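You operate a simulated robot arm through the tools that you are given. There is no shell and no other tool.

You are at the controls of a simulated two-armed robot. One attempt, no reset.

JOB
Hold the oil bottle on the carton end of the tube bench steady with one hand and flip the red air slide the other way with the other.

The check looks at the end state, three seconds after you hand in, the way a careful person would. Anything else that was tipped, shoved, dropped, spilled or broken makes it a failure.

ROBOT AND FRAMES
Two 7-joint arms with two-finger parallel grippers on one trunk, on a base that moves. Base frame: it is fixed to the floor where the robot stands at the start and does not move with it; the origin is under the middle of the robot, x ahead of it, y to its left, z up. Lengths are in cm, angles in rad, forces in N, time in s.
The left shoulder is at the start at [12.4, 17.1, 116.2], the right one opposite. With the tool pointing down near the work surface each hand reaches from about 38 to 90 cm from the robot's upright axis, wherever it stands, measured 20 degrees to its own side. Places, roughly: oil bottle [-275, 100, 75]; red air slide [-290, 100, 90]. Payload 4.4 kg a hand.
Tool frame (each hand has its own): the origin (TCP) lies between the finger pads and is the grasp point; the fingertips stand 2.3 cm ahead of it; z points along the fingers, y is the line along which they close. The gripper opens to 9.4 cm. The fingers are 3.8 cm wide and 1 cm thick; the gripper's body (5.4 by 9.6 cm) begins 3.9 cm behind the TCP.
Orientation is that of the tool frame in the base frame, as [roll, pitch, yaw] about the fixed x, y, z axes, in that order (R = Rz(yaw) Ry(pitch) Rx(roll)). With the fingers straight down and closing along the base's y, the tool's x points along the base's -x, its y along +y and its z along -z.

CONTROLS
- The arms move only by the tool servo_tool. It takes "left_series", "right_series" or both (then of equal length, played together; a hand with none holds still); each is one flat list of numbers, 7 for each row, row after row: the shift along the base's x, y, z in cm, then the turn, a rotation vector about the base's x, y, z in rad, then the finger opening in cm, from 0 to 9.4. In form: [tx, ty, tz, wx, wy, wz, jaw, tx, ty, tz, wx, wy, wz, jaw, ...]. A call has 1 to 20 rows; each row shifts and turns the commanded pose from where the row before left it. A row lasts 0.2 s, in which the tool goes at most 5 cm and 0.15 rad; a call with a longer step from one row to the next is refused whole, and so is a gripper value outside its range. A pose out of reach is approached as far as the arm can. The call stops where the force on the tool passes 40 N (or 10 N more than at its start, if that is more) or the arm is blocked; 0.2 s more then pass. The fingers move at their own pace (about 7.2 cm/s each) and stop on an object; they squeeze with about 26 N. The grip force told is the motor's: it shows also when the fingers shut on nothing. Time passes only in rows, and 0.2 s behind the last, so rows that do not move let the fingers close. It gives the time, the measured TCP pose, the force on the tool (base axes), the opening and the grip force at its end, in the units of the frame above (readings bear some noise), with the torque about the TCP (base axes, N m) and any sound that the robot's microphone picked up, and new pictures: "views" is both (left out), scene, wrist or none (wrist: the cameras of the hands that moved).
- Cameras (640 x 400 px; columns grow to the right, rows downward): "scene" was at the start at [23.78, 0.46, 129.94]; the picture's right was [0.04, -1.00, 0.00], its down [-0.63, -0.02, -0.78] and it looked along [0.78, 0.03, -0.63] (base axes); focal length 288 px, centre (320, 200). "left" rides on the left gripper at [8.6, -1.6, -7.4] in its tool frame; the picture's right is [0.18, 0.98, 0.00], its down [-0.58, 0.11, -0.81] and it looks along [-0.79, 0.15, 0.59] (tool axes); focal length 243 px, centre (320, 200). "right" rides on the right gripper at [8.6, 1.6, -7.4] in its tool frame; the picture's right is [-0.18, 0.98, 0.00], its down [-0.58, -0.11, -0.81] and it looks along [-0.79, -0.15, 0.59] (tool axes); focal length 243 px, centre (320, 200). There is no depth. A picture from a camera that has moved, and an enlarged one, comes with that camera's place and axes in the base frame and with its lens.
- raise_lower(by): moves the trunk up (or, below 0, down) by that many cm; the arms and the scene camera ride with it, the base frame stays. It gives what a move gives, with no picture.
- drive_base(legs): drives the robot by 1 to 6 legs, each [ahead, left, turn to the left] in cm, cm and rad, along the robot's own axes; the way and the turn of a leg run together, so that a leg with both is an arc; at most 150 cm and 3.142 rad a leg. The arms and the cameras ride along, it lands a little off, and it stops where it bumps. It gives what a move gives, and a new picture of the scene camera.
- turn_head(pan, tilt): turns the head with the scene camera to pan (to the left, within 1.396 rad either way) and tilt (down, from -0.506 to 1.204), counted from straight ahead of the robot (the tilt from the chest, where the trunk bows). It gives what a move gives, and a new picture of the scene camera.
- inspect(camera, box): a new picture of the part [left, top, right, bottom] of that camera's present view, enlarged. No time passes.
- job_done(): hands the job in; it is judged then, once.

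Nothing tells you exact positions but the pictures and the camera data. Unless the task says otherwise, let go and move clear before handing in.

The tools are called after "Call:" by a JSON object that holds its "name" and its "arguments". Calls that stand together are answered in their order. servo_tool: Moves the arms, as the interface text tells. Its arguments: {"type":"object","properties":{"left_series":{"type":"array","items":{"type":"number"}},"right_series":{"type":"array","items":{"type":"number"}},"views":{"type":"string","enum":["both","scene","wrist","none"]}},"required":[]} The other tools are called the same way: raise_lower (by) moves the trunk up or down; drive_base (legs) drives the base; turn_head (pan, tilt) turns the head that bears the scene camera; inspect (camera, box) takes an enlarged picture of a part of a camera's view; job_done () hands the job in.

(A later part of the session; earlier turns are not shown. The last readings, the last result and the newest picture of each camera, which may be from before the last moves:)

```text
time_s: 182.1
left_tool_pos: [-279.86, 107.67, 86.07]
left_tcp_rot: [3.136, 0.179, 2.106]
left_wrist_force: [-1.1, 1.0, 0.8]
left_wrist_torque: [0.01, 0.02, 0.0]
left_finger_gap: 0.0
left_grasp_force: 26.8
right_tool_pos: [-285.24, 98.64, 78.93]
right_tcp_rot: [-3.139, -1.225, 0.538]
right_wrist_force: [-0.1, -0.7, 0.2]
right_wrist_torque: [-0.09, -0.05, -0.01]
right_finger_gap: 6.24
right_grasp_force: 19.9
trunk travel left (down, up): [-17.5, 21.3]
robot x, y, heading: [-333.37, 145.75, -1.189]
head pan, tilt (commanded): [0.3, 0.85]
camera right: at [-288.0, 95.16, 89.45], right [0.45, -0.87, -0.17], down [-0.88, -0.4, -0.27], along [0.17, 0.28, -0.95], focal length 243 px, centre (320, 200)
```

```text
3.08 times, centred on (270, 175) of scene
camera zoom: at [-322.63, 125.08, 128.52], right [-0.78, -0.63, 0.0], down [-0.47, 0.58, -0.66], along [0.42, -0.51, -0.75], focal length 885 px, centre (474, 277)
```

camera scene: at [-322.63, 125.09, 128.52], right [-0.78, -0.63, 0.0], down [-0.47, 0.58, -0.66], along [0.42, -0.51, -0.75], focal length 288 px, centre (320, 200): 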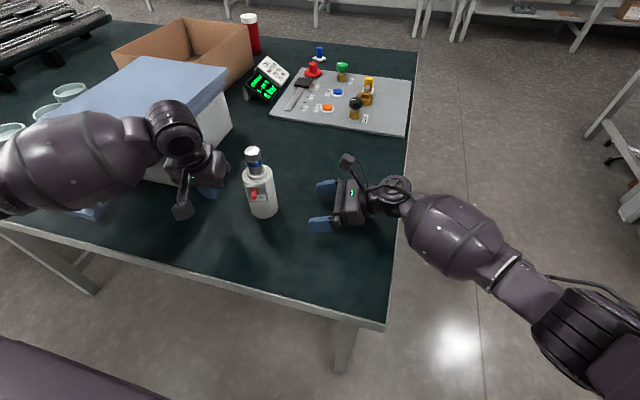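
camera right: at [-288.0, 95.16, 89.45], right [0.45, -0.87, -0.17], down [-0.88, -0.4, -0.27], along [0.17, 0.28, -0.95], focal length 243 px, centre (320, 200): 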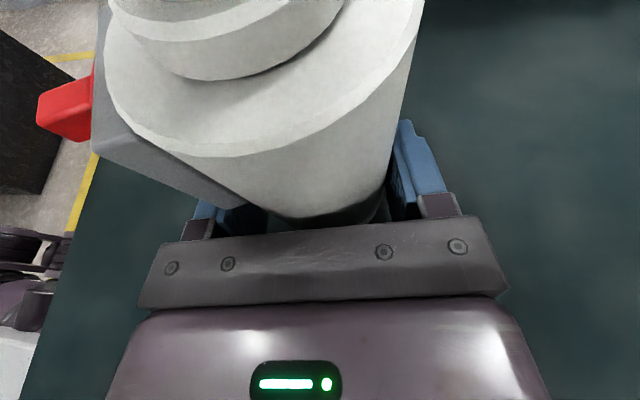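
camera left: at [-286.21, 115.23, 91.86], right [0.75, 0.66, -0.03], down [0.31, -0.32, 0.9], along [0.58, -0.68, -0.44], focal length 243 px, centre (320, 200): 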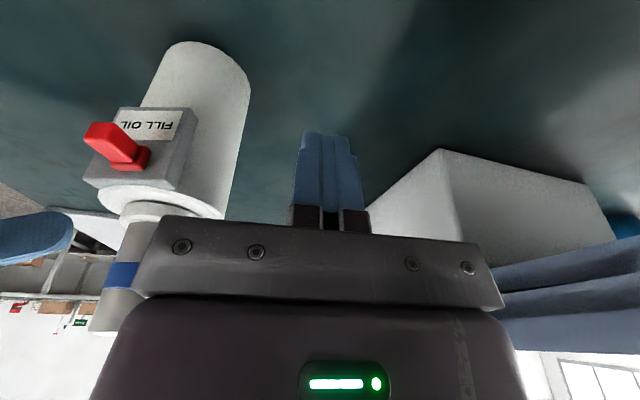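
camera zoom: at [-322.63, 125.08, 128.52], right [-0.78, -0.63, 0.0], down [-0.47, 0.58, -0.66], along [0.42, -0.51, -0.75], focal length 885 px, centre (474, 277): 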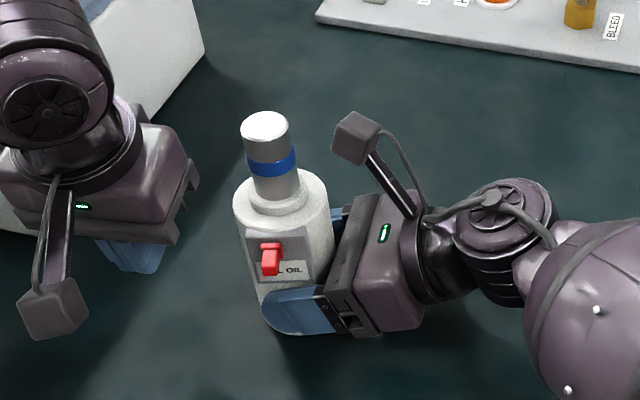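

The bottle is held firmly (~20 N). I'll slide it gently back by about 2.4 cm to where it stood originally.

Call:
{"name": "servo_tool", "arguments": {"right_series": [0.083, -0.39, 0, 0, 0, 0, 5.5, 0.083, -0.39, 0, 0, 0, 0, 5.5, 0.083, -0.39, 0, 0, 0, 0, 5.5, 0.083, -0.39, 0, 0, 0, 0, 5.5, 0.083, -0.39, 0, 0, 0, 0, 5.5, 0.083, -0.39, 0, 0, 0, 0, 5.5, 0, 0, 0, 0, 0, 0, 5.5], "views": "both"}}

Call:
{"name": "inspect", "arguments": {"camera": "left", "box": [60, 20, 400, 240]}}

```text
time_s: 183.7
left_tool_pos: [-279.9, 107.62, 86.08]
left_tcp_rot: [3.135, 0.18, 2.107]
left_wrist_force: [-0.7, 0.8, 0.3]
left_wrist_torque: [0.0, 0.0, -0.01]
left_finger_gap: 0.0
left_grasp_force: 26.1
right_tool_pos: [-284.77, 96.51, 78.79]
right_tcp_rot: [-3.138, -1.228, 0.539]
right_wrist_force: [-0.6, 2.6, 2.4]
right_wrist_torque: [0.01, 0.02, 0.0]
right_finger_gap: 6.25
right_grasp_force: 20.3
trunk travel left (down, up): [-17.5, 21.3]
robot x, y, heading: [-333.01, 145.28, -1.188]
head pan, tilt (commanded): [0.3, 0.85]
camera scene: at [-322.64, 125.12, 128.52], right [-0.78, -0.63, 0.0], down [-0.47, 0.58, -0.66], along [0.42, -0.51, -0.75], focal length 288 px, centre (320, 200)
camera right: at [-287.53, 92.95, 89.45], right [0.45, -0.87, -0.17], down [-0.87, -0.4, -0.28], along [0.17, 0.28, -0.95], focal length 243 px, centre (320, 200)
```

scene: 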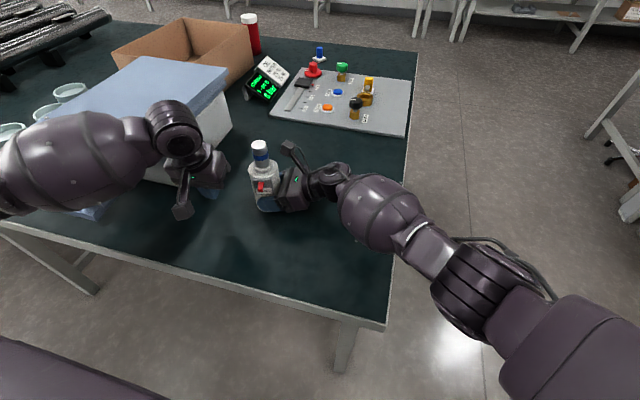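
right: 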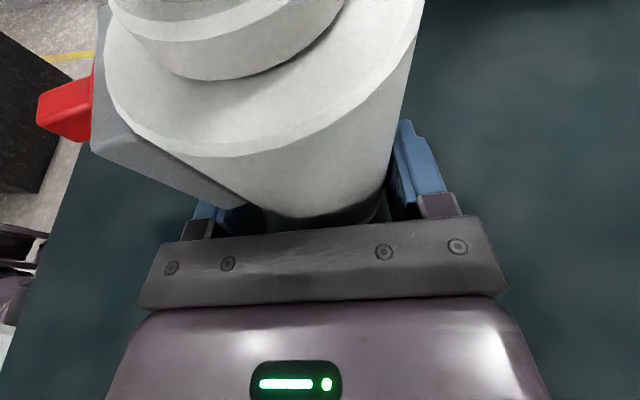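

```text
1.82 times, centred on (230, 130) of left
camera zoom: at [-286.22, 115.24, 91.89], right [0.75, 0.66, -0.03], down [0.31, -0.31, 0.9], along [0.58, -0.68, -0.44], focal length 441 px, centre (484, 327)
```

zoom: 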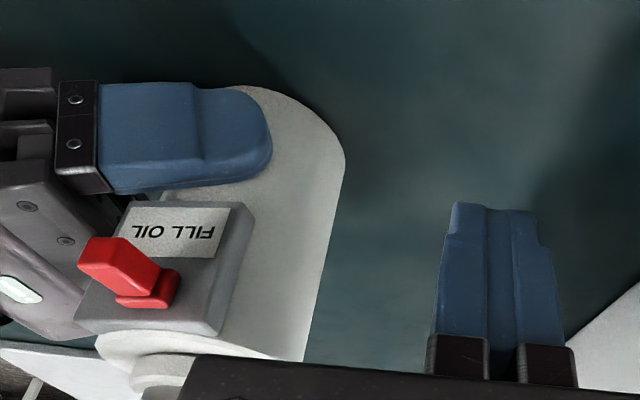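

The bottle is back at its original place and held. Now the left finger tips approach: right by about 4 cm, then slightly in toward the plate, stopping left of the tab.

Call:
{"name": "servo_tool", "arguments": {"left_series": [-0.6, -0.354, 0, 0, 0, 0, 0, -0.6, -0.354, 0, 0, 0, 0, 0, -0.6, -0.354, 0, 0, 0, 0, 0, -0.6, -0.354, 0, 0, 0, 0, 0, -0.6, -0.354, 0, 0, 0, 0, 0, -0.6, -0.354, 0, 0, 0, 0, 0, 0, 0, 0, 0, 0, 0, 0], "views": "both"}}

Call:
{"name": "inspect", "arguments": {"camera": "left", "box": [120, 60, 380, 240]}}

```text
time_s: 185.3
left_tool_pos: [-283.28, 105.53, 86.1]
left_tcp_rot: [3.135, 0.18, 2.106]
left_wrist_force: [0.3, -0.7, 0.0]
left_wrist_torque: [0.01, 0.01, 0.03]
left_finger_gap: 0.0
left_grasp_force: 25.8
right_tool_pos: [-284.74, 96.54, 78.92]
right_tcp_rot: [-3.14, -1.226, 0.538]
right_wrist_force: [0.1, 2.7, 1.2]
right_wrist_torque: [0.04, -0.09, 0.06]
right_finger_gap: 6.24
right_grasp_force: 20.3
trunk travel left (down, up): [-17.5, 21.3]
robot x, y, heading: [-333.13, 145.33, -1.19]
head pan, tilt (commanded): [0.3, 0.85]
camera scene: at [-322.64, 125.12, 128.52], right [-0.78, -0.63, 0.0], down [-0.47, 0.58, -0.66], along [0.42, -0.51, -0.75], focal length 288 px, centre (320, 200)
camera left: at [-289.79, 113.16, 91.88], right [0.75, 0.66, -0.03], down [0.31, -0.31, 0.9], along [0.58, -0.68, -0.44], focal length 243 px, centre (320, 200)
```

scene: 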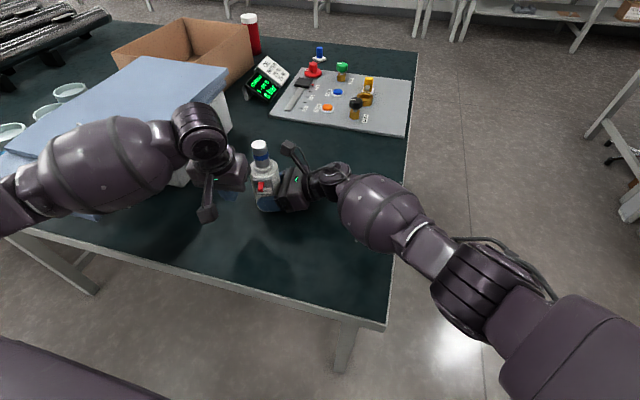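
left: 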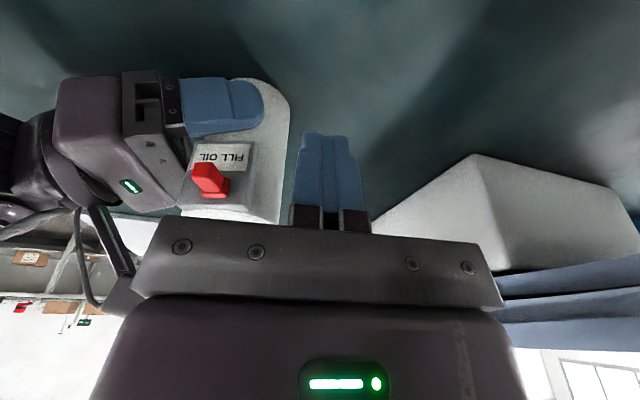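

```text
2.22 times, centred on (250, 150) of left
camera zoom: at [-289.79, 113.16, 91.88], right [0.75, 0.66, -0.03], down [0.31, -0.31, 0.9], along [0.58, -0.68, -0.44], focal length 539 px, centre (476, 311)
```

zoom: 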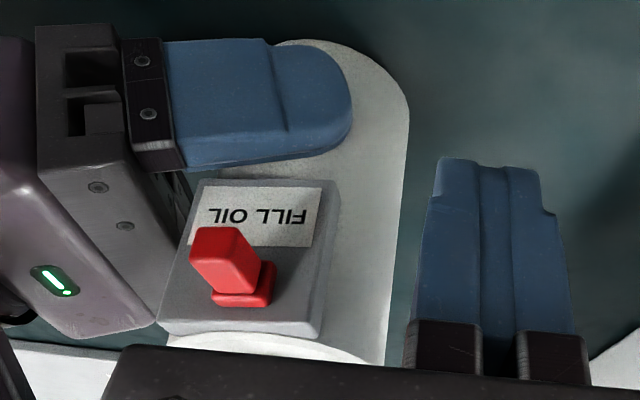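

Everything steady. Moving the left tips in toward the plate by 0.8 cm, then right by about 2 cm to come just short of the tab.

Call:
{"name": "servo_tool", "arguments": {"left_series": [0.13, -0.23, 0, 0, 0, 0, 0, 0.13, -0.23, 0, 0, 0, 0, 0, 0.13, -0.23, 0, 0, 0, 0, 0, -0.43, -0.25, 0, 0, 0, 0, 0, -0.43, -0.25, 0, 0, 0, 0, 0, -0.43, -0.25, 0, 0, 0, 0, 0, -0.43, -0.25, 0, 0, 0, 0, 0, 0, 0, 0, 0, 0, 0, 0], "views": "both"}}

Call:
{"name": "inspect", "arguments": {"camera": "left", "box": [140, 80, 380, 240]}}

Call:
{"name": "inspect", "arguments": {"camera": "scene", "box": [190, 110, 330, 220]}}

```text
time_s: 187.1
left_tool_pos: [-284.72, 103.7, 85.96]
left_tcp_rot: [3.136, 0.18, 2.106]
left_wrist_force: [0.2, 0.1, -0.4]
left_wrist_torque: [-0.02, -0.03, -0.02]
left_finger_gap: 0.0
left_grasp_force: 26.3
right_tool_pos: [-284.8, 96.39, 78.83]
right_tcp_rot: [-3.138, -1.227, 0.538]
right_wrist_force: [0.0, 2.7, 3.5]
right_wrist_torque: [-0.06, -0.06, 0.04]
right_finger_gap: 6.26
right_grasp_force: 19.9
trunk travel left (down, up): [-17.5, 21.3]
robot x, y, heading: [-333.24, 145.26, -1.191]
head pan, tilt (commanded): [0.3, 0.85]
camera scene: at [-322.64, 125.11, 128.52], right [-0.78, -0.63, 0.0], down [-0.47, 0.58, -0.66], along [0.42, -0.51, -0.75], focal length 288 px, centre (320, 200)
camera left: at [-291.16, 111.4, 91.85], right [0.75, 0.66, -0.03], down [0.31, -0.32, 0.9], along [0.58, -0.68, -0.44], focal length 243 px, centre (320, 200)
```

scene: 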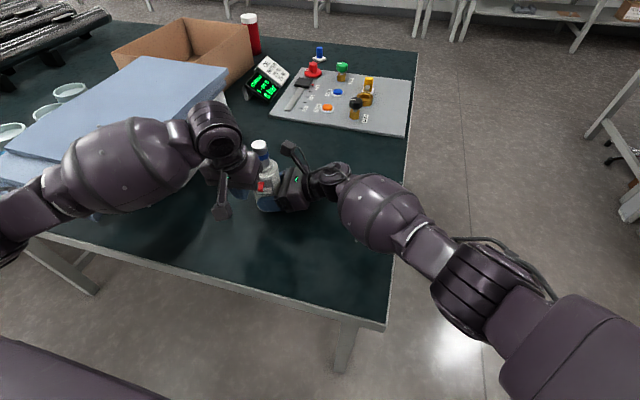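
left: 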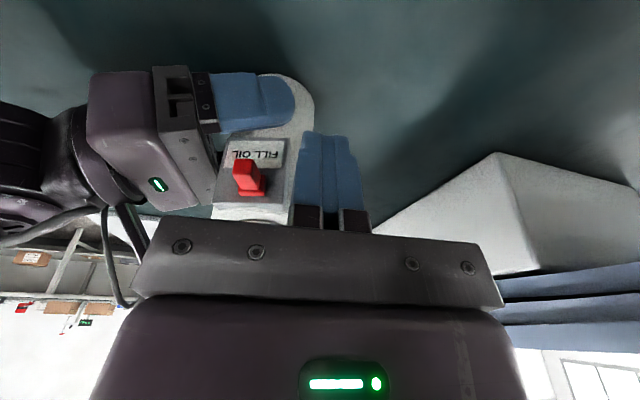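

```text
2.50 times, centred on (260, 160) of left
camera zoom: at [-291.16, 111.4, 91.85], right [0.75, 0.66, -0.03], down [0.31, -0.32, 0.9], along [0.58, -0.68, -0.44], focal length 606 px, centre (470, 300)
```

zoom: 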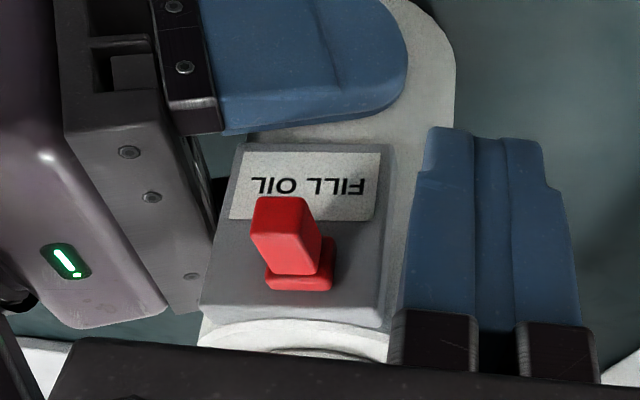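

```text
3.64 times, centred on (260, 165) of scene
camera zoom: at [-322.64, 125.11, 128.52], right [-0.78, -0.63, 0.0], down [-0.47, 0.58, -0.66], along [0.42, -0.51, -0.75], focal length 1046 px, centre (538, 327)
```

zoom: 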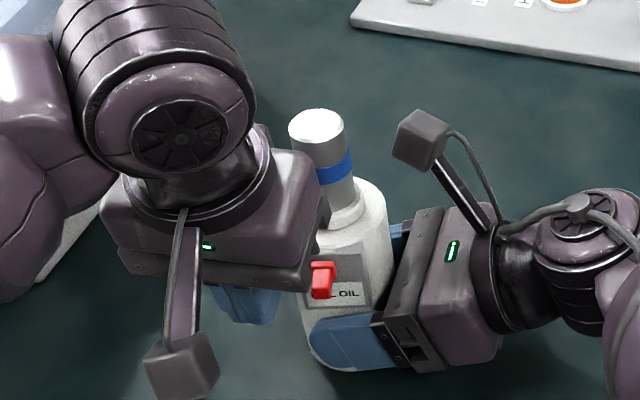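

All steady; the gap between finger and tab is about 1 cm. Moving right slowly toward contact.

Call:
{"name": "servo_tool", "arguments": {"left_series": [-0.216, -0.126, 0, 0, 0, 0, 0, -0.216, -0.126, 0, 0, 0, 0, 0, -0.216, -0.126, 0, 0, 0, 0, 0, 0, 0, 0, 0, 0, 0, 0], "views": "wrist"}}

Call:
{"name": "inspect", "arguments": {"camera": "left", "box": [180, 100, 360, 230]}}

```text
time_s: 188.1
left_tool_pos: [-285.31, 103.4, 86.01]
left_tcp_rot: [3.134, 0.18, 2.107]
left_wrist_force: [0.0, -0.1, 1.1]
left_wrist_torque: [0.01, 0.0, -0.01]
left_finger_gap: 0.0
left_grasp_force: 26.1
right_tool_pos: [-284.87, 96.51, 78.88]
right_tcp_rot: [-3.138, -1.228, 0.538]
right_wrist_force: [0.9, 1.2, 2.5]
right_wrist_torque: [-0.06, -0.09, 0.02]
right_finger_gap: 6.26
right_grasp_force: 20.1
trunk travel left (down, up): [-17.5, 21.3]
robot x, y, heading: [-332.93, 145.15, -1.187]
head pan, tilt (commanded): [0.3, 0.85]
camera left: at [-291.81, 111.02, 91.86], right [0.75, 0.66, -0.03], down [0.31, -0.32, 0.9], along [0.58, -0.68, -0.44], focal length 243 px, centre (320, 200)
```

left: 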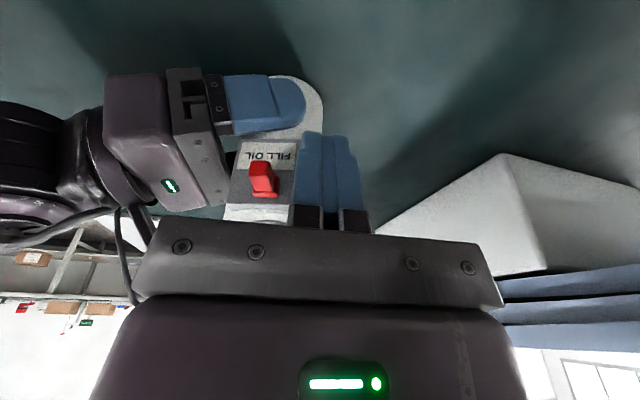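

```text
3.08 times, centred on (270, 165) of left
camera zoom: at [-291.81, 111.02, 91.86], right [0.75, 0.66, -0.03], down [0.31, -0.32, 0.9], along [0.58, -0.68, -0.44], focal length 746 px, centre (474, 308)
```

zoom: 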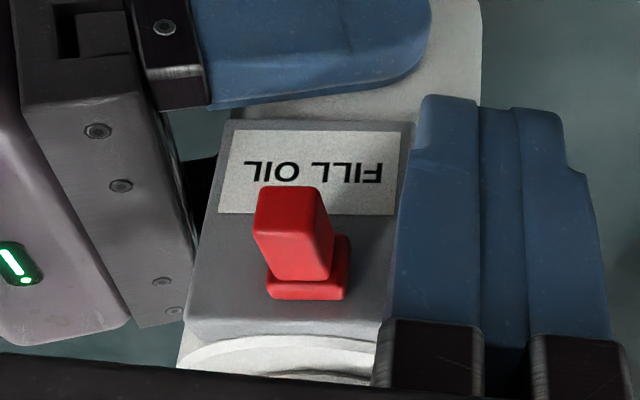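

Call:
{"name": "servo_tool", "arguments": {"left_series": [-0.173, -0.101, 0, 0, 0, 0, 0, -0.173, -0.101, 0, 0, 0, 0, 0, 0, 0, 0, 0, 0, 0, 0], "views": "none"}}

Call:
{"name": "inspect", "arguments": {"camera": "left", "box": [180, 100, 360, 230]}}

```text
time_s: 188.9
left_tool_pos: [-285.78, 103.19, 86.07]
left_tcp_rot: [3.135, 0.181, 2.107]
left_wrist_force: [0.3, 0.8, 0.3]
left_wrist_torque: [0.0, 0.02, 0.03]
left_finger_gap: 0.01
left_grasp_force: 25.5
right_tool_pos: [-284.94, 96.5, 78.89]
right_tcp_rot: [-3.14, -1.227, 0.537]
right_wrist_force: [0.6, 1.1, 2.5]
right_wrist_torque: [-0.07, -0.07, -0.02]
right_finger_gap: 6.24
right_grasp_force: 19.7
trunk travel left (down, up): [-17.5, 21.3]
robot x, y, heading: [-333.15, 144.9, -1.185]
head pan, tilt (commanded): [0.3, 0.85]
```

```text
3.08 times, centred on (270, 165) of left
camera zoom: at [-292.12, 110.79, 91.86], right [0.75, 0.66, -0.03], down [0.31, -0.31, 0.9], along [0.58, -0.68, -0.44], focal length 746 px, centre (474, 308)
```

zoom: 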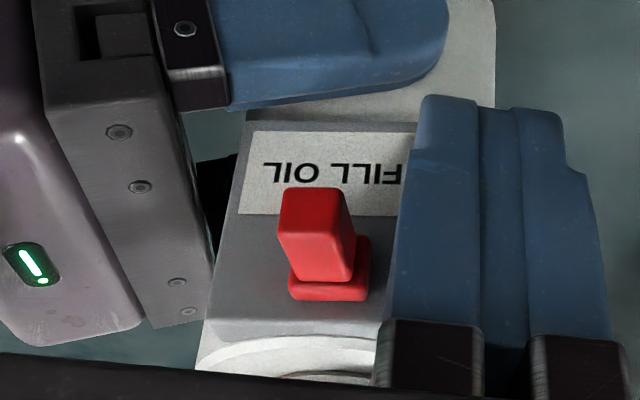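

Call:
{"name": "servo_tool", "arguments": {"left_series": [-0.173, -0.101, 0, 0, 0, 0, 0, -0.173, -0.101, 0, 0, 0, 0, 0, -0.086, -0.05, 0, 0, 0, 0, 0, 0, 0, 0, 0, 0, 0, 0], "views": "none"}}

Call:
{"name": "inspect", "arguments": {"camera": "left", "box": [180, 100, 360, 230]}}

```text
time_s: 189.9
left_tool_pos: [-286.11, 103.01, 86.12]
left_tcp_rot: [3.134, 0.18, 2.105]
left_wrist_force: [-0.7, -0.6, 0.0]
left_wrist_torque: [0.01, 0.02, 0.0]
left_finger_gap: 0.02
left_grasp_force: 26.3
right_tool_pos: [-284.75, 96.5, 78.84]
right_tcp_rot: [-3.14, -1.226, 0.537]
right_wrist_force: [0.8, -0.1, 3.2]
right_wrist_torque: [-0.14, 0.07, 0.02]
right_finger_gap: 6.27
right_grasp_force: 20.3
trunk travel left (down, up): [-17.5, 21.3]
robot x, y, heading: [-333.04, 145.45, -1.188]
head pan, tilt (commanded): [0.3, 0.85]
```

```text
3.08 times, centred on (270, 165) of left
camera zoom: at [-292.58, 110.57, 91.88], right [0.75, 0.66, -0.03], down [0.31, -0.31, 0.9], along [0.58, -0.68, -0.44], focal length 746 px, centre (474, 308)
```

zoom: 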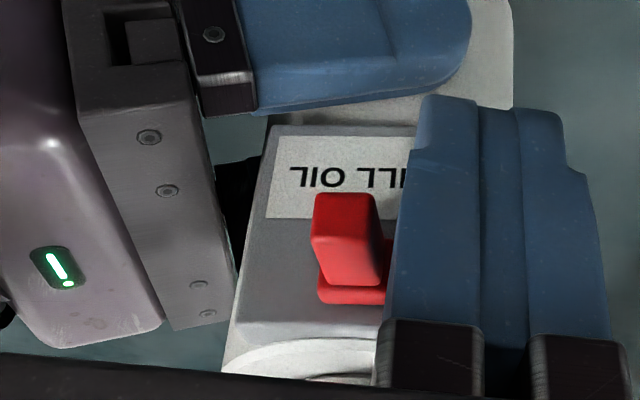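

The finger is now at the tab. Pushing right in small steps.

Call:
{"name": "servo_tool", "arguments": {"left_series": [-0.173, -0.101, 0, 0, 0, 0, 0, -0.173, -0.101, 0, 0, 0, 0, 0, 0, 0, 0, 0, 0, 0, 0], "views": "none"}}

Call:
{"name": "inspect", "arguments": {"camera": "left", "box": [180, 100, 360, 230]}}

```text
time_s: 190.7
left_tool_pos: [-286.36, 102.82, 86.15]
left_tcp_rot: [3.134, 0.18, 2.107]
left_wrist_force: [0.0, -0.6, -0.2]
left_wrist_torque: [0.01, 0.0, -0.02]
left_finger_gap: 0.0
left_grasp_force: 26.5
right_tool_pos: [-284.81, 96.5, 78.81]
right_tcp_rot: [-3.138, -1.227, 0.537]
right_wrist_force: [-0.7, -0.6, 3.1]
right_wrist_torque: [-0.15, 0.05, -0.02]
right_finger_gap: 6.24
right_grasp_force: 19.9
trunk travel left (down, up): [-17.5, 21.3]
robot x, y, heading: [-333.04, 145.24, -1.184]
head pan, tilt (commanded): [0.3, 0.85]
```

```text
3.08 times, centred on (270, 165) of left
camera zoom: at [-292.89, 110.38, 91.89], right [0.75, 0.66, -0.03], down [0.31, -0.31, 0.9], along [0.58, -0.68, -0.44], focal length 746 px, centre (474, 308)
```

zoom: 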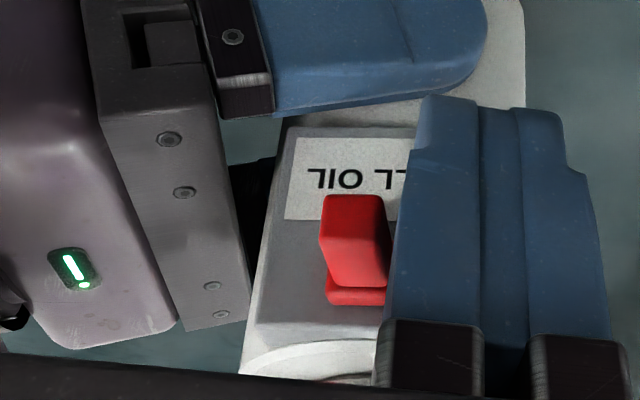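

The tab has begun to move relative to the plate (it shifted less than the label did). Pushing on.

Call:
{"name": "servo_tool", "arguments": {"left_series": [-0.173, -0.101, 0, 0, 0, 0, 0, -0.173, -0.101, 0, 0, 0, 0, 0, 0, 0, 0, 0, 0, 0, 0], "views": "none"}}

Call:
{"name": "inspect", "arguments": {"camera": "left", "box": [180, 100, 360, 230]}}

```text
time_s: 191.5
left_tool_pos: [-286.8, 102.53, 86.07]
left_tcp_rot: [3.134, 0.181, 2.108]
left_wrist_force: [-0.1, -0.3, 0.4]
left_wrist_torque: [0.0, -0.01, 0.02]
left_finger_gap: 0.0
left_grasp_force: 26.3
right_tool_pos: [-284.82, 96.46, 78.9]
right_tcp_rot: [-3.137, -1.228, 0.538]
right_wrist_force: [0.7, 0.5, 2.9]
right_wrist_torque: [-0.16, 0.01, -0.01]
right_finger_gap: 6.28
right_grasp_force: 19.6
trunk travel left (down, up): [-17.5, 21.3]
robot x, y, heading: [-333.28, 144.88, -1.191]
head pan, tilt (commanded): [0.3, 0.85]
```

```text
3.08 times, centred on (270, 165) of left
camera zoom: at [-293.23, 110.18, 91.89], right [0.75, 0.66, -0.03], down [0.31, -0.31, 0.9], along [0.58, -0.68, -0.44], focal length 746 px, centre (474, 308)
```

zoom: 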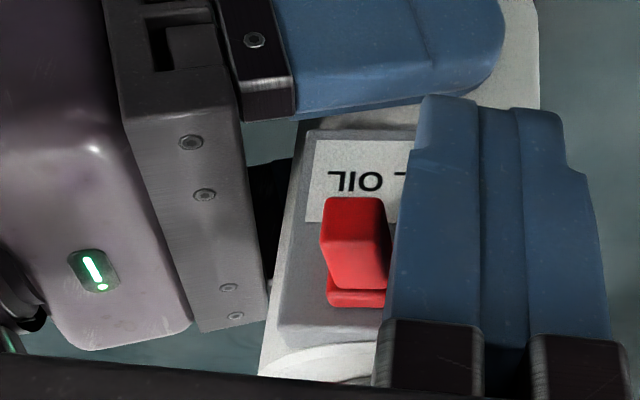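

The tab moves along with the finger, with very little force. Continuing until it stops.

Call:
{"name": "servo_tool", "arguments": {"left_series": [-0.173, -0.101, 0, 0, 0, 0, 0, -0.173, -0.101, 0, 0, 0, 0, 0, 0, 0, 0, 0, 0, 0, 0], "views": "none"}}

Call:
{"name": "inspect", "arguments": {"camera": "left", "box": [180, 100, 360, 230]}}

```text
time_s: 192.3
left_tool_pos: [-287.14, 102.34, 86.03]
left_tcp_rot: [3.134, 0.18, 2.106]
left_wrist_force: [-1.2, 0.7, -0.2]
left_wrist_torque: [-0.01, -0.02, -0.03]
left_finger_gap: 0.02
left_grasp_force: 26.0
right_tool_pos: [-284.86, 96.5, 78.85]
right_tcp_rot: [-3.138, -1.225, 0.537]
right_wrist_force: [-0.3, -1.1, 2.5]
right_wrist_torque: [-0.19, 0.04, 0.02]
right_finger_gap: 6.28
right_grasp_force: 20.2
trunk travel left (down, up): [-17.5, 21.3]
robot x, y, heading: [-333.05, 145.52, -1.189]
head pan, tilt (commanded): [0.3, 0.85]
```

```text
3.08 times, centred on (270, 165) of left
camera zoom: at [-293.58, 109.98, 91.85], right [0.75, 0.66, -0.03], down [0.31, -0.32, 0.9], along [0.58, -0.68, -0.44], focal length 746 px, centre (474, 308)
```

zoom: 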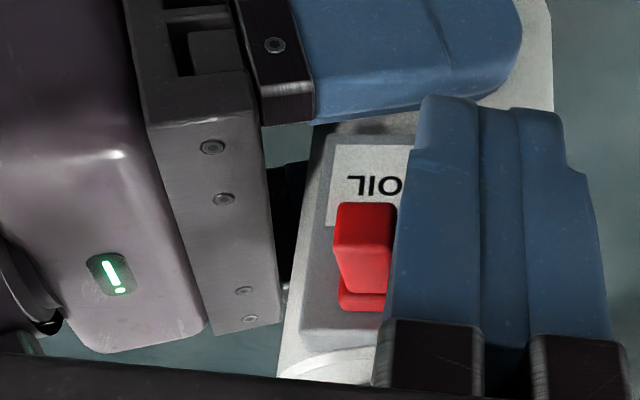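

Call:
{"name": "servo_tool", "arguments": {"left_series": [-0.13, -0.076, 0, 0, 0, 0, 0, -0.13, -0.076, 0, 0, 0, 0, 0, 0, 0, 0, 0, 0, 0, 0], "views": "none"}}

Call:
{"name": "inspect", "arguments": {"camera": "left", "box": [180, 100, 360, 230]}}

Call:
{"name": "inspect", "arguments": {"camera": "right", "box": [0, 0, 320, 200]}}

```text
time_s: 193.1
left_tool_pos: [-287.48, 102.22, 86.14]
left_tcp_rot: [3.133, 0.18, 2.107]
left_wrist_force: [0.3, -0.3, 0.7]
left_wrist_torque: [0.0, -0.03, 0.0]
left_finger_gap: 0.01
left_grasp_force: 25.9
right_tool_pos: [-284.76, 96.42, 78.85]
right_tcp_rot: [-3.138, -1.228, 0.537]
right_wrist_force: [0.3, -1.1, 3.0]
right_wrist_torque: [-0.23, 0.05, -0.04]
right_finger_gap: 6.24
right_grasp_force: 20.4
trunk travel left (down, up): [-17.5, 21.3]
robot x, y, heading: [-333.45, 145.07, -1.189]
head pan, tilt (commanded): [0.3, 0.85]
```

```text
3.08 times, centred on (270, 165) of left
camera zoom: at [-293.86, 109.8, 91.89], right [0.75, 0.66, -0.03], down [0.31, -0.32, 0.9], along [0.58, -0.68, -0.44], focal length 746 px, centre (474, 308)
```

zoom: 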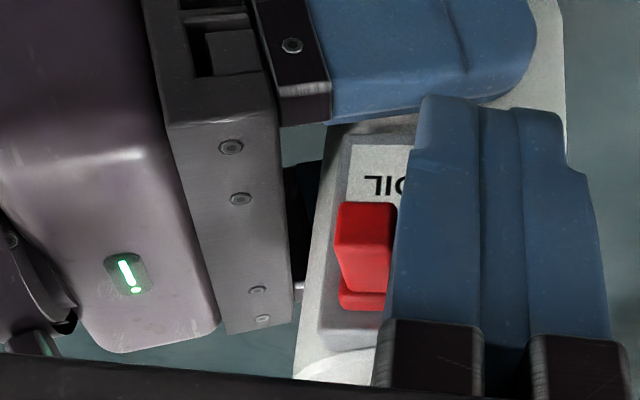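

```text
2.00 times, centred on (160, 100) of right
camera zoom: at [-287.54, 92.91, 89.45], right [0.45, -0.87, -0.17], down [-0.88, -0.4, -0.28], along [0.17, 0.28, -0.95], focal length 485 px, centre (640, 400)
```

zoom: 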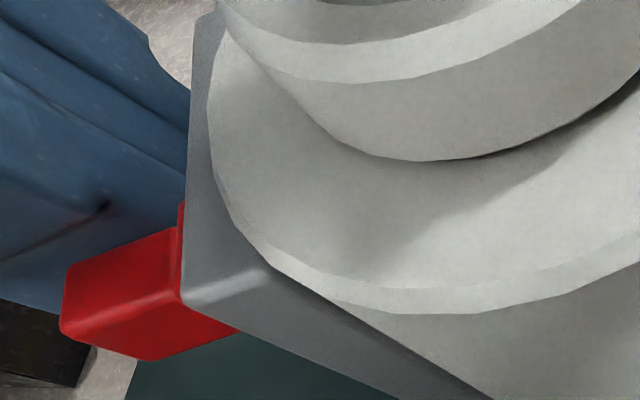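

The slide has now travelled about 1 cm to the OIL side and still follows the finger. A little further, watching for the end stop.

Call:
{"name": "servo_tool", "arguments": {"left_series": [-0.13, -0.076, 0, 0, 0, 0, 0, -0.13, -0.076, 0, 0, 0, 0, 0, 0, 0, 0, 0, 0, 0, 0], "views": "none"}}

Call:
{"name": "inspect", "arguments": {"camera": "left", "box": [180, 100, 360, 230]}}

Call:
{"name": "inspect", "arguments": {"camera": "right", "box": [0, 0, 320, 200]}}

```text
time_s: 193.9
left_tool_pos: [-287.7, 101.88, 86.03]
left_tcp_rot: [3.134, 0.18, 2.107]
left_wrist_force: [2.0, 1.8, 0.2]
left_wrist_torque: [0.05, -0.01, 0.05]
left_finger_gap: 0.01
left_grasp_force: 25.9
right_tool_pos: [-284.88, 96.49, 78.74]
right_tcp_rot: [-3.137, -1.226, 0.538]
right_wrist_force: [-0.4, -1.6, 4.3]
right_wrist_torque: [-0.1, -0.12, 0.12]
right_finger_gap: 6.25
right_grasp_force: 20.7
trunk travel left (down, up): [-17.5, 21.3]
robot x, y, heading: [-333.27, 145.76, -1.188]
head pan, tilt (commanded): [0.3, 0.85]
```

```text
3.08 times, centred on (270, 165) of left
camera zoom: at [-294.11, 109.65, 91.87], right [0.75, 0.66, -0.03], down [0.31, -0.32, 0.9], along [0.58, -0.68, -0.44], focal length 746 px, centre (474, 308)
```

zoom: 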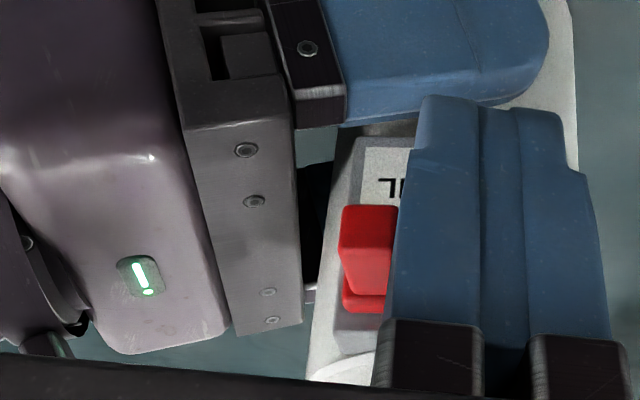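

```text
2.00 times, centred on (160, 100) of right
camera zoom: at [-287.54, 92.91, 89.45], right [0.45, -0.87, -0.17], down [-0.88, -0.4, -0.28], along [0.17, 0.28, -0.95], focal length 485 px, centre (640, 400)
```

zoom: 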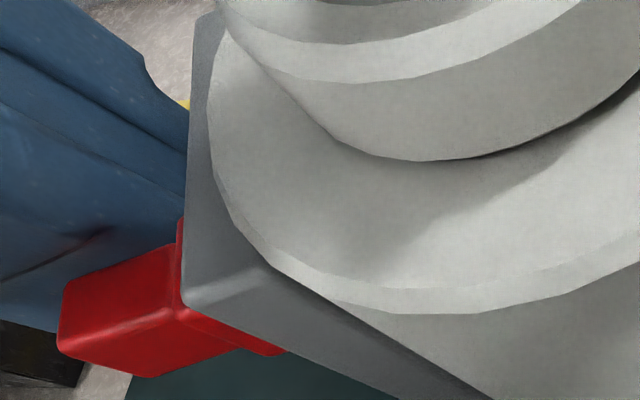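

Now there is resistance (2.7 N) – probably the end stop. One more tiny step to confirm.

Call:
{"name": "servo_tool", "arguments": {"left_series": [-0.086, -0.05, 0, 0, 0, 0, 0, 0, 0, 0, 0, 0, 0, 0], "views": "none"}}

Call:
{"name": "inspect", "arguments": {"camera": "right", "box": [0, 0, 320, 200]}}

```text
time_s: 194.5
left_tool_pos: [-287.81, 102.07, 86.14]
left_tcp_rot: [3.132, 0.18, 2.107]
left_wrist_force: [3.8, 4.3, -0.5]
left_wrist_torque: [0.04, -0.04, 0.08]
left_finger_gap: 0.0
left_grasp_force: 26.1
right_tool_pos: [-284.73, 96.41, 78.92]
right_tcp_rot: [-3.139, -1.227, 0.538]
right_wrist_force: [-3.8, -1.0, 2.2]
right_wrist_torque: [0.0, -0.25, 0.22]
right_finger_gap: 6.26
right_grasp_force: 19.8
trunk travel left (down, up): [-17.5, 21.3]
robot x, y, heading: [-333.15, 145.14, -1.185]
head pan, tilt (commanded): [0.3, 0.85]
```

```text
2.00 times, centred on (160, 100) of right
camera zoom: at [-287.54, 92.91, 89.45], right [0.45, -0.87, -0.17], down [-0.88, -0.4, -0.27], along [0.17, 0.28, -0.95], focal length 485 px, centre (640, 400)
```

zoom: 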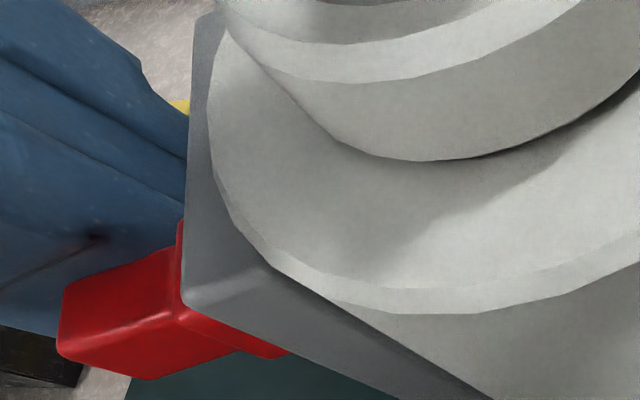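

The end stop is reached (5.6 N, no further movement). Backing the finger off to the left and checking that the slide stays.

Call:
{"name": "servo_tool", "arguments": {"left_series": [0.086, 0.05, 0, 0, 0, 0, 0, 0.173, 0.101, 0, 0, 0, 0, 0, 0.26, 0.15, 0, 0, 0, 0, 0, 0.43, 0.25, 0, 0, 0, 0, 0, 0.43, 0.25, 0, 0, 0, 0, 0, 0.43, 0.25, 0, 0, 0, 0, 0, 0, 0, 0, 0, 0, 0, 0], "views": "wrist"}}

Call:
{"name": "inspect", "arguments": {"camera": "left", "box": [160, 80, 360, 230]}}

```text
time_s: 196.1
left_tool_pos: [-285.86, 103.07, 85.92]
left_tcp_rot: [3.133, 0.181, 2.106]
left_wrist_force: [-1.0, -0.3, -0.1]
left_wrist_torque: [0.01, -0.03, -0.01]
left_finger_gap: 0.0
left_grasp_force: 25.5
right_tool_pos: [-284.92, 96.57, 78.94]
right_tcp_rot: [-3.138, -1.227, 0.539]
right_wrist_force: [0.3, -0.7, 2.8]
right_wrist_torque: [-0.16, -0.16, -0.01]
right_finger_gap: 6.24
right_grasp_force: 19.8
trunk travel left (down, up): [-17.5, 21.3]
robot x, y, heading: [-333.19, 145.27, -1.189]
head pan, tilt (commanded): [0.3, 0.85]
camera left: at [-292.32, 110.7, 91.85], right [0.75, 0.66, -0.03], down [0.31, -0.32, 0.9], along [0.58, -0.68, -0.44], focal length 243 px, centre (320, 200)
```

left: 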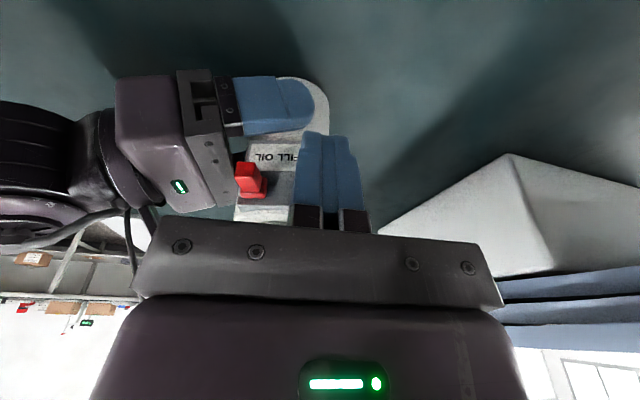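

```text
2.67 times, centred on (260, 155) of left
camera zoom: at [-292.32, 110.7, 91.85], right [0.75, 0.66, -0.03], down [0.31, -0.32, 0.9], along [0.58, -0.68, -0.44], focal length 647 px, centre (480, 320)
```

zoom: 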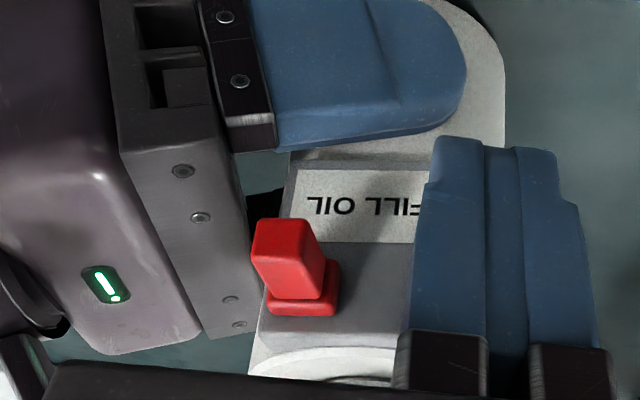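

The slide stays on the OIL side at its end stop. Now I withdraw the left hand: back away from the plate first, then up.

Call:
{"name": "servo_tool", "arguments": {"left_series": [0.43, 0.25, 0, 0, 0, 0, 0, 0.43, 0.25, 0, 0, 0, 0, 0, -0.25, 0.43, 0, 0, 0, 0, 0, -0.4, 0.69, 0, 0, 0, 0, 0, -0.4, 0.69, 0.3, 0, 0, 0, 0, -0.4, 0.69, 0.6, 0, 0, 0, 0, -0.3, 0.5, 1, 0, 0, 0, 0, -0.2, 0.3, 1, 0, 0, 0, 0, 0, 0, 1.2, 0, 0, 0, 0, 0, 0, 1.5, 0, 0, 0, 0, 0, 0, 1.5, 0, 0, 0, 0, 0, 0, 1.5, 0, 0, 0, 0, 0, 0, 1.5, 0, 0, 0, 0, 0, 0, 1.5, 0, 0, 0, 0, 0, 0, 0, 0, 0, 0, 0], "views": "both"}}

Call:
{"name": "inspect", "arguments": {"camera": "scene", "box": [220, 120, 320, 220]}}

```text
time_s: 199.3
left_tool_pos: [-286.95, 106.91, 97.66]
left_tcp_rot: [3.132, 0.181, 2.106]
left_wrist_force: [0.2, -1.3, -0.3]
left_wrist_torque: [0.02, -0.02, -0.01]
left_finger_gap: 0.01
left_grasp_force: 25.4
right_tool_pos: [-284.88, 96.47, 78.94]
right_tcp_rot: [-3.139, -1.225, 0.538]
right_wrist_force: [-0.4, 0.7, 3.7]
right_wrist_torque: [-0.13, -0.09, 0.0]
right_finger_gap: 6.27
right_grasp_force: 20.4
trunk travel left (down, up): [-17.5, 21.3]
robot x, y, heading: [-333.33, 145.09, -1.191]
head pan, tilt (commanded): [0.3, 0.85]
camera scene: at [-322.65, 125.1, 128.52], right [-0.78, -0.63, 0.0], down [-0.47, 0.58, -0.66], along [0.42, -0.51, -0.75], focal length 288 px, centre (320, 200)
camera left: at [-293.43, 114.48, 103.48], right [0.75, 0.66, -0.03], down [0.31, -0.32, 0.9], along [0.58, -0.68, -0.44], focal length 243 px, centre (320, 200)
```

scene: 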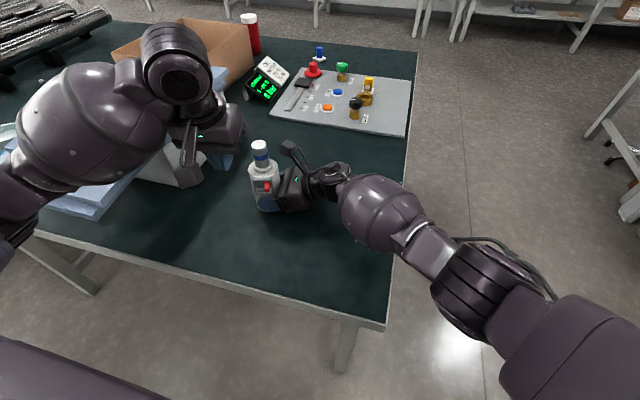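
left: 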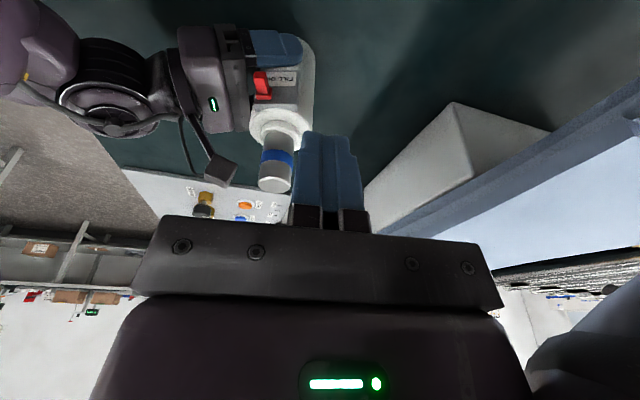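

```text
4.00 times, centred on (270, 170) of scene
camera zoom: at [-322.65, 125.1, 128.52], right [-0.78, -0.63, 0.0], down [-0.47, 0.58, -0.66], along [0.42, -0.51, -0.75], focal length 1151 px, centre (520, 320)
```

zoom: 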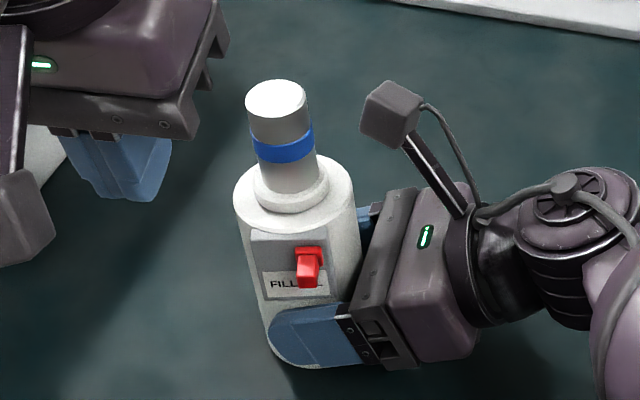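

The slide now sits over "OIL" and the bottle is upright. I'll open the right hand gradually and check the bottle stays put.

Call:
{"name": "servo_tool", "arguments": {"right_series": [0, 0, 0, 0, 0, 0, 6.2, 0, 0, 0, 0, 0, 0, 6.5, 0, 0, 0, 0, 0, 0, 7.0, 0, 0, 0, 0, 0, 0, 8.0, 0, 0, 0, 0, 0, 0, 9.4, 0, 0, 0, 0, 0, 0, 9.4], "views": "wrist"}}

Call:
{"name": "inspect", "arguments": {"camera": "scene", "box": [220, 120, 320, 220]}}

```text
time_s: 200.7
left_tool_pos: [-286.93, 106.85, 97.59]
left_tcp_rot: [3.135, 0.178, 2.108]
left_wrist_force: [0.0, 0.4, -0.3]
left_wrist_torque: [0.0, 0.0, -0.01]
left_finger_gap: 0.0
left_grasp_force: 26.4
right_tool_pos: [-284.66, 96.42, 78.9]
right_tcp_rot: [-3.141, -1.227, 0.538]
right_wrist_force: [-0.4, -0.2, 0.2]
right_wrist_torque: [0.0, -0.01, 0.0]
right_finger_gap: 9.4
right_grasp_force: 0.1
trunk travel left (down, up): [-17.5, 21.3]
robot x, y, heading: [-333.25, 145.21, -1.189]
head pan, tilt (commanded): [0.3, 0.85]
camera right: at [-287.53, 92.9, 89.43], right [0.45, -0.87, -0.17], down [-0.88, -0.4, -0.27], along [0.17, 0.28, -0.95], focal length 243 px, centre (320, 200)
```

right: 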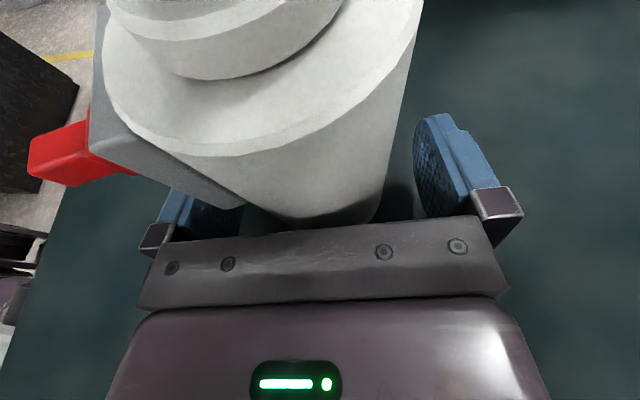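

```text
4.00 times, centred on (270, 170) of scene
camera zoom: at [-322.63, 125.09, 128.52], right [-0.78, -0.63, 0.0], down [-0.47, 0.58, -0.66], along [0.42, -0.51, -0.75], focal length 1151 px, centre (520, 320)
```

zoom: 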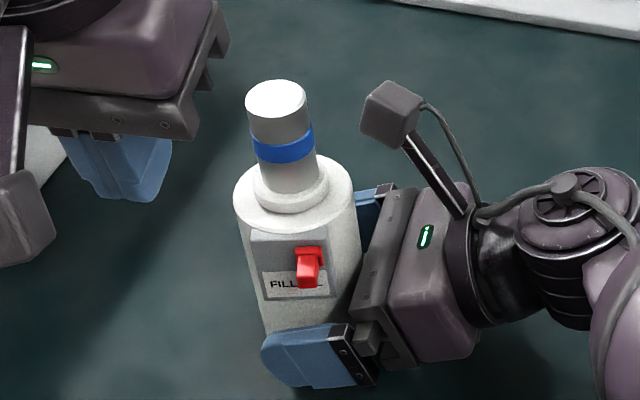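

The bottle stands by itself, unmoved, with the slide on the right. Backing the right hand straight out along the jaw direction, then lifting it.

Call:
{"name": "servo_tool", "arguments": {"right_series": [-0.86, -0.505, 0, 0, 0, 0, 9.4, -0.86, -0.505, 0, 0, 0, 0, 9.4, -0.86, -0.505, 0, 0, 0, 0, 9.4, -1.2, -0.7, 0, 0, 0, 0, 9.4, -1.2, -0.7, 0, 0, 0, 0, 9.4, -1.2, -0.7, 0, 0, 0, 0, 9.4, -1.2, -0.7, 0, 0, 0, 0, 9.4, -1.2, -0.7, 0, 0, 0, 0, 9.4, -1.2, -0.7, 0, 0, 0, 0, 9.4, -1.2, -0.7, 0.5, 0, 0, 0, 9.4, -1.2, -0.7, 1.5, 0, 0, 0, 9.4, 0, 0, 2, 0, 0, 0, 9.4, 0, 0, 2, 0, 0, 0, 9.4, 0, 0, 2, 0, 0, 0, 9.4], "views": "both"}}

Call:
{"name": "inspect", "arguments": {"camera": "scene", "box": [220, 120, 320, 220]}}

```text
time_s: 203.7
left_tool_pos: [-287.1, 106.8, 97.64]
left_tcp_rot: [3.134, 0.182, 2.105]
left_wrist_force: [0.0, -0.3, -0.4]
left_wrist_torque: [0.01, 0.02, 0.04]
left_finger_gap: 0.0
left_grasp_force: 25.2
right_tool_pos: [-297.03, 89.37, 86.9]
right_tcp_rot: [-3.141, -1.225, 0.54]
right_wrist_force: [-0.3, -0.5, 0.0]
right_wrist_torque: [0.0, 0.01, -0.03]
right_finger_gap: 9.4
right_grasp_force: 0.0
trunk travel left (down, up): [-17.5, 21.3]
robot x, y, heading: [-333.08, 144.9, -1.192]
head pan, tilt (commanded): [0.3, 0.85]
camera scene: at [-322.64, 125.11, 128.53], right [-0.78, -0.63, 0.0], down [-0.47, 0.58, -0.66], along [0.42, -0.51, -0.75], focal length 288 px, centre (320, 200)
camera right: at [-299.71, 85.76, 97.48], right [0.45, -0.87, -0.17], down [-0.88, -0.4, -0.27], along [0.17, 0.28, -0.95], focal length 243 px, centre (320, 200)
```

scene: 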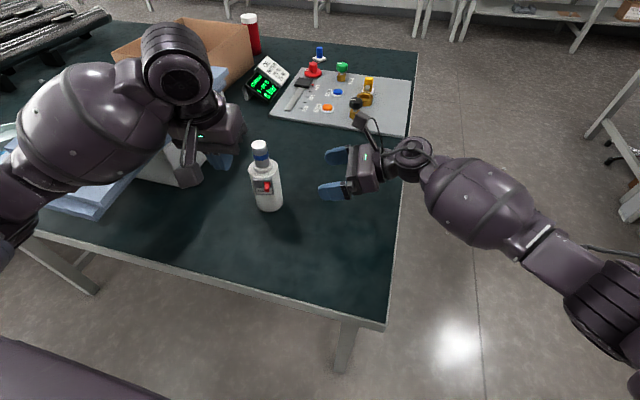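
right: 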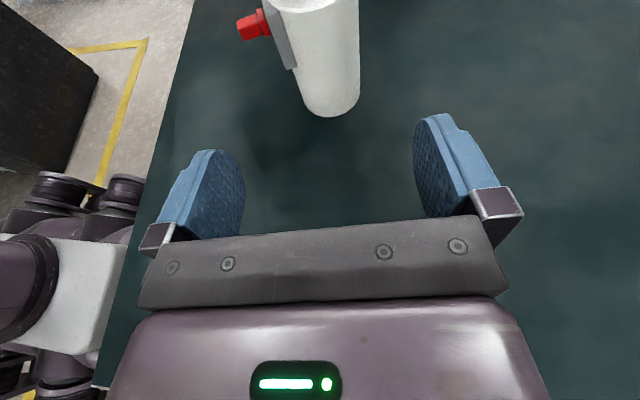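

```text
4.00 times, centred on (270, 170) of scene
camera zoom: at [-322.64, 125.11, 128.53], right [-0.78, -0.63, 0.0], down [-0.47, 0.58, -0.66], along [0.42, -0.51, -0.75], focal length 1151 px, centre (520, 320)
```

zoom: 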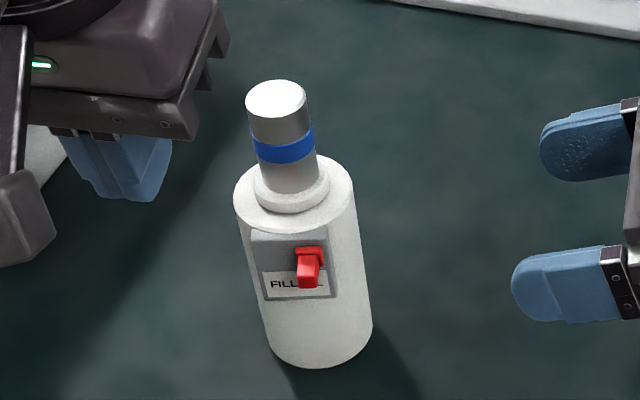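

The bottle stands free with the slide on the OIL side. A close look at the plate, and a check of the surroundings.

Call:
{"name": "inspect", "arguments": {"camera": "scene", "box": [250, 172, 286, 200]}}

Call:
{"name": "inspect", "arguments": {"camera": "left", "box": [200, 40, 360, 180]}}

```text
14.29 times, centred on (268, 186) of scene
camera zoom: at [-322.64, 125.11, 128.53], right [-0.78, -0.63, 0.0], down [-0.47, 0.58, -0.66], along [0.42, -0.51, -0.75], focal length 4110 px, centre (1063, 400)
```

zoom: 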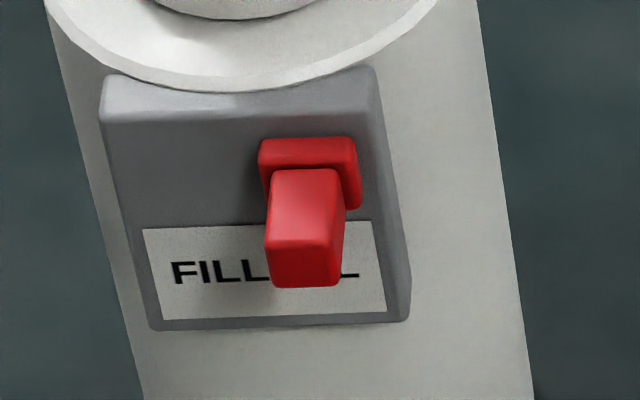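

```text
2.86 times, centred on (280, 110) of left
camera zoom: at [-293.43, 114.48, 103.48], right [0.75, 0.66, -0.03], down [0.31, -0.31, 0.9], along [0.58, -0.68, -0.44], focal length 693 px, centre (434, 457)
```

zoom: 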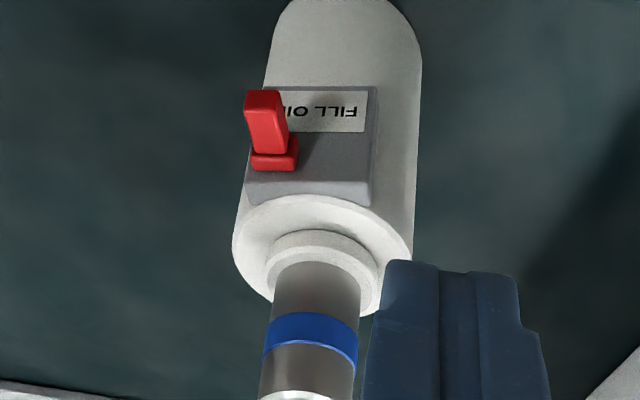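

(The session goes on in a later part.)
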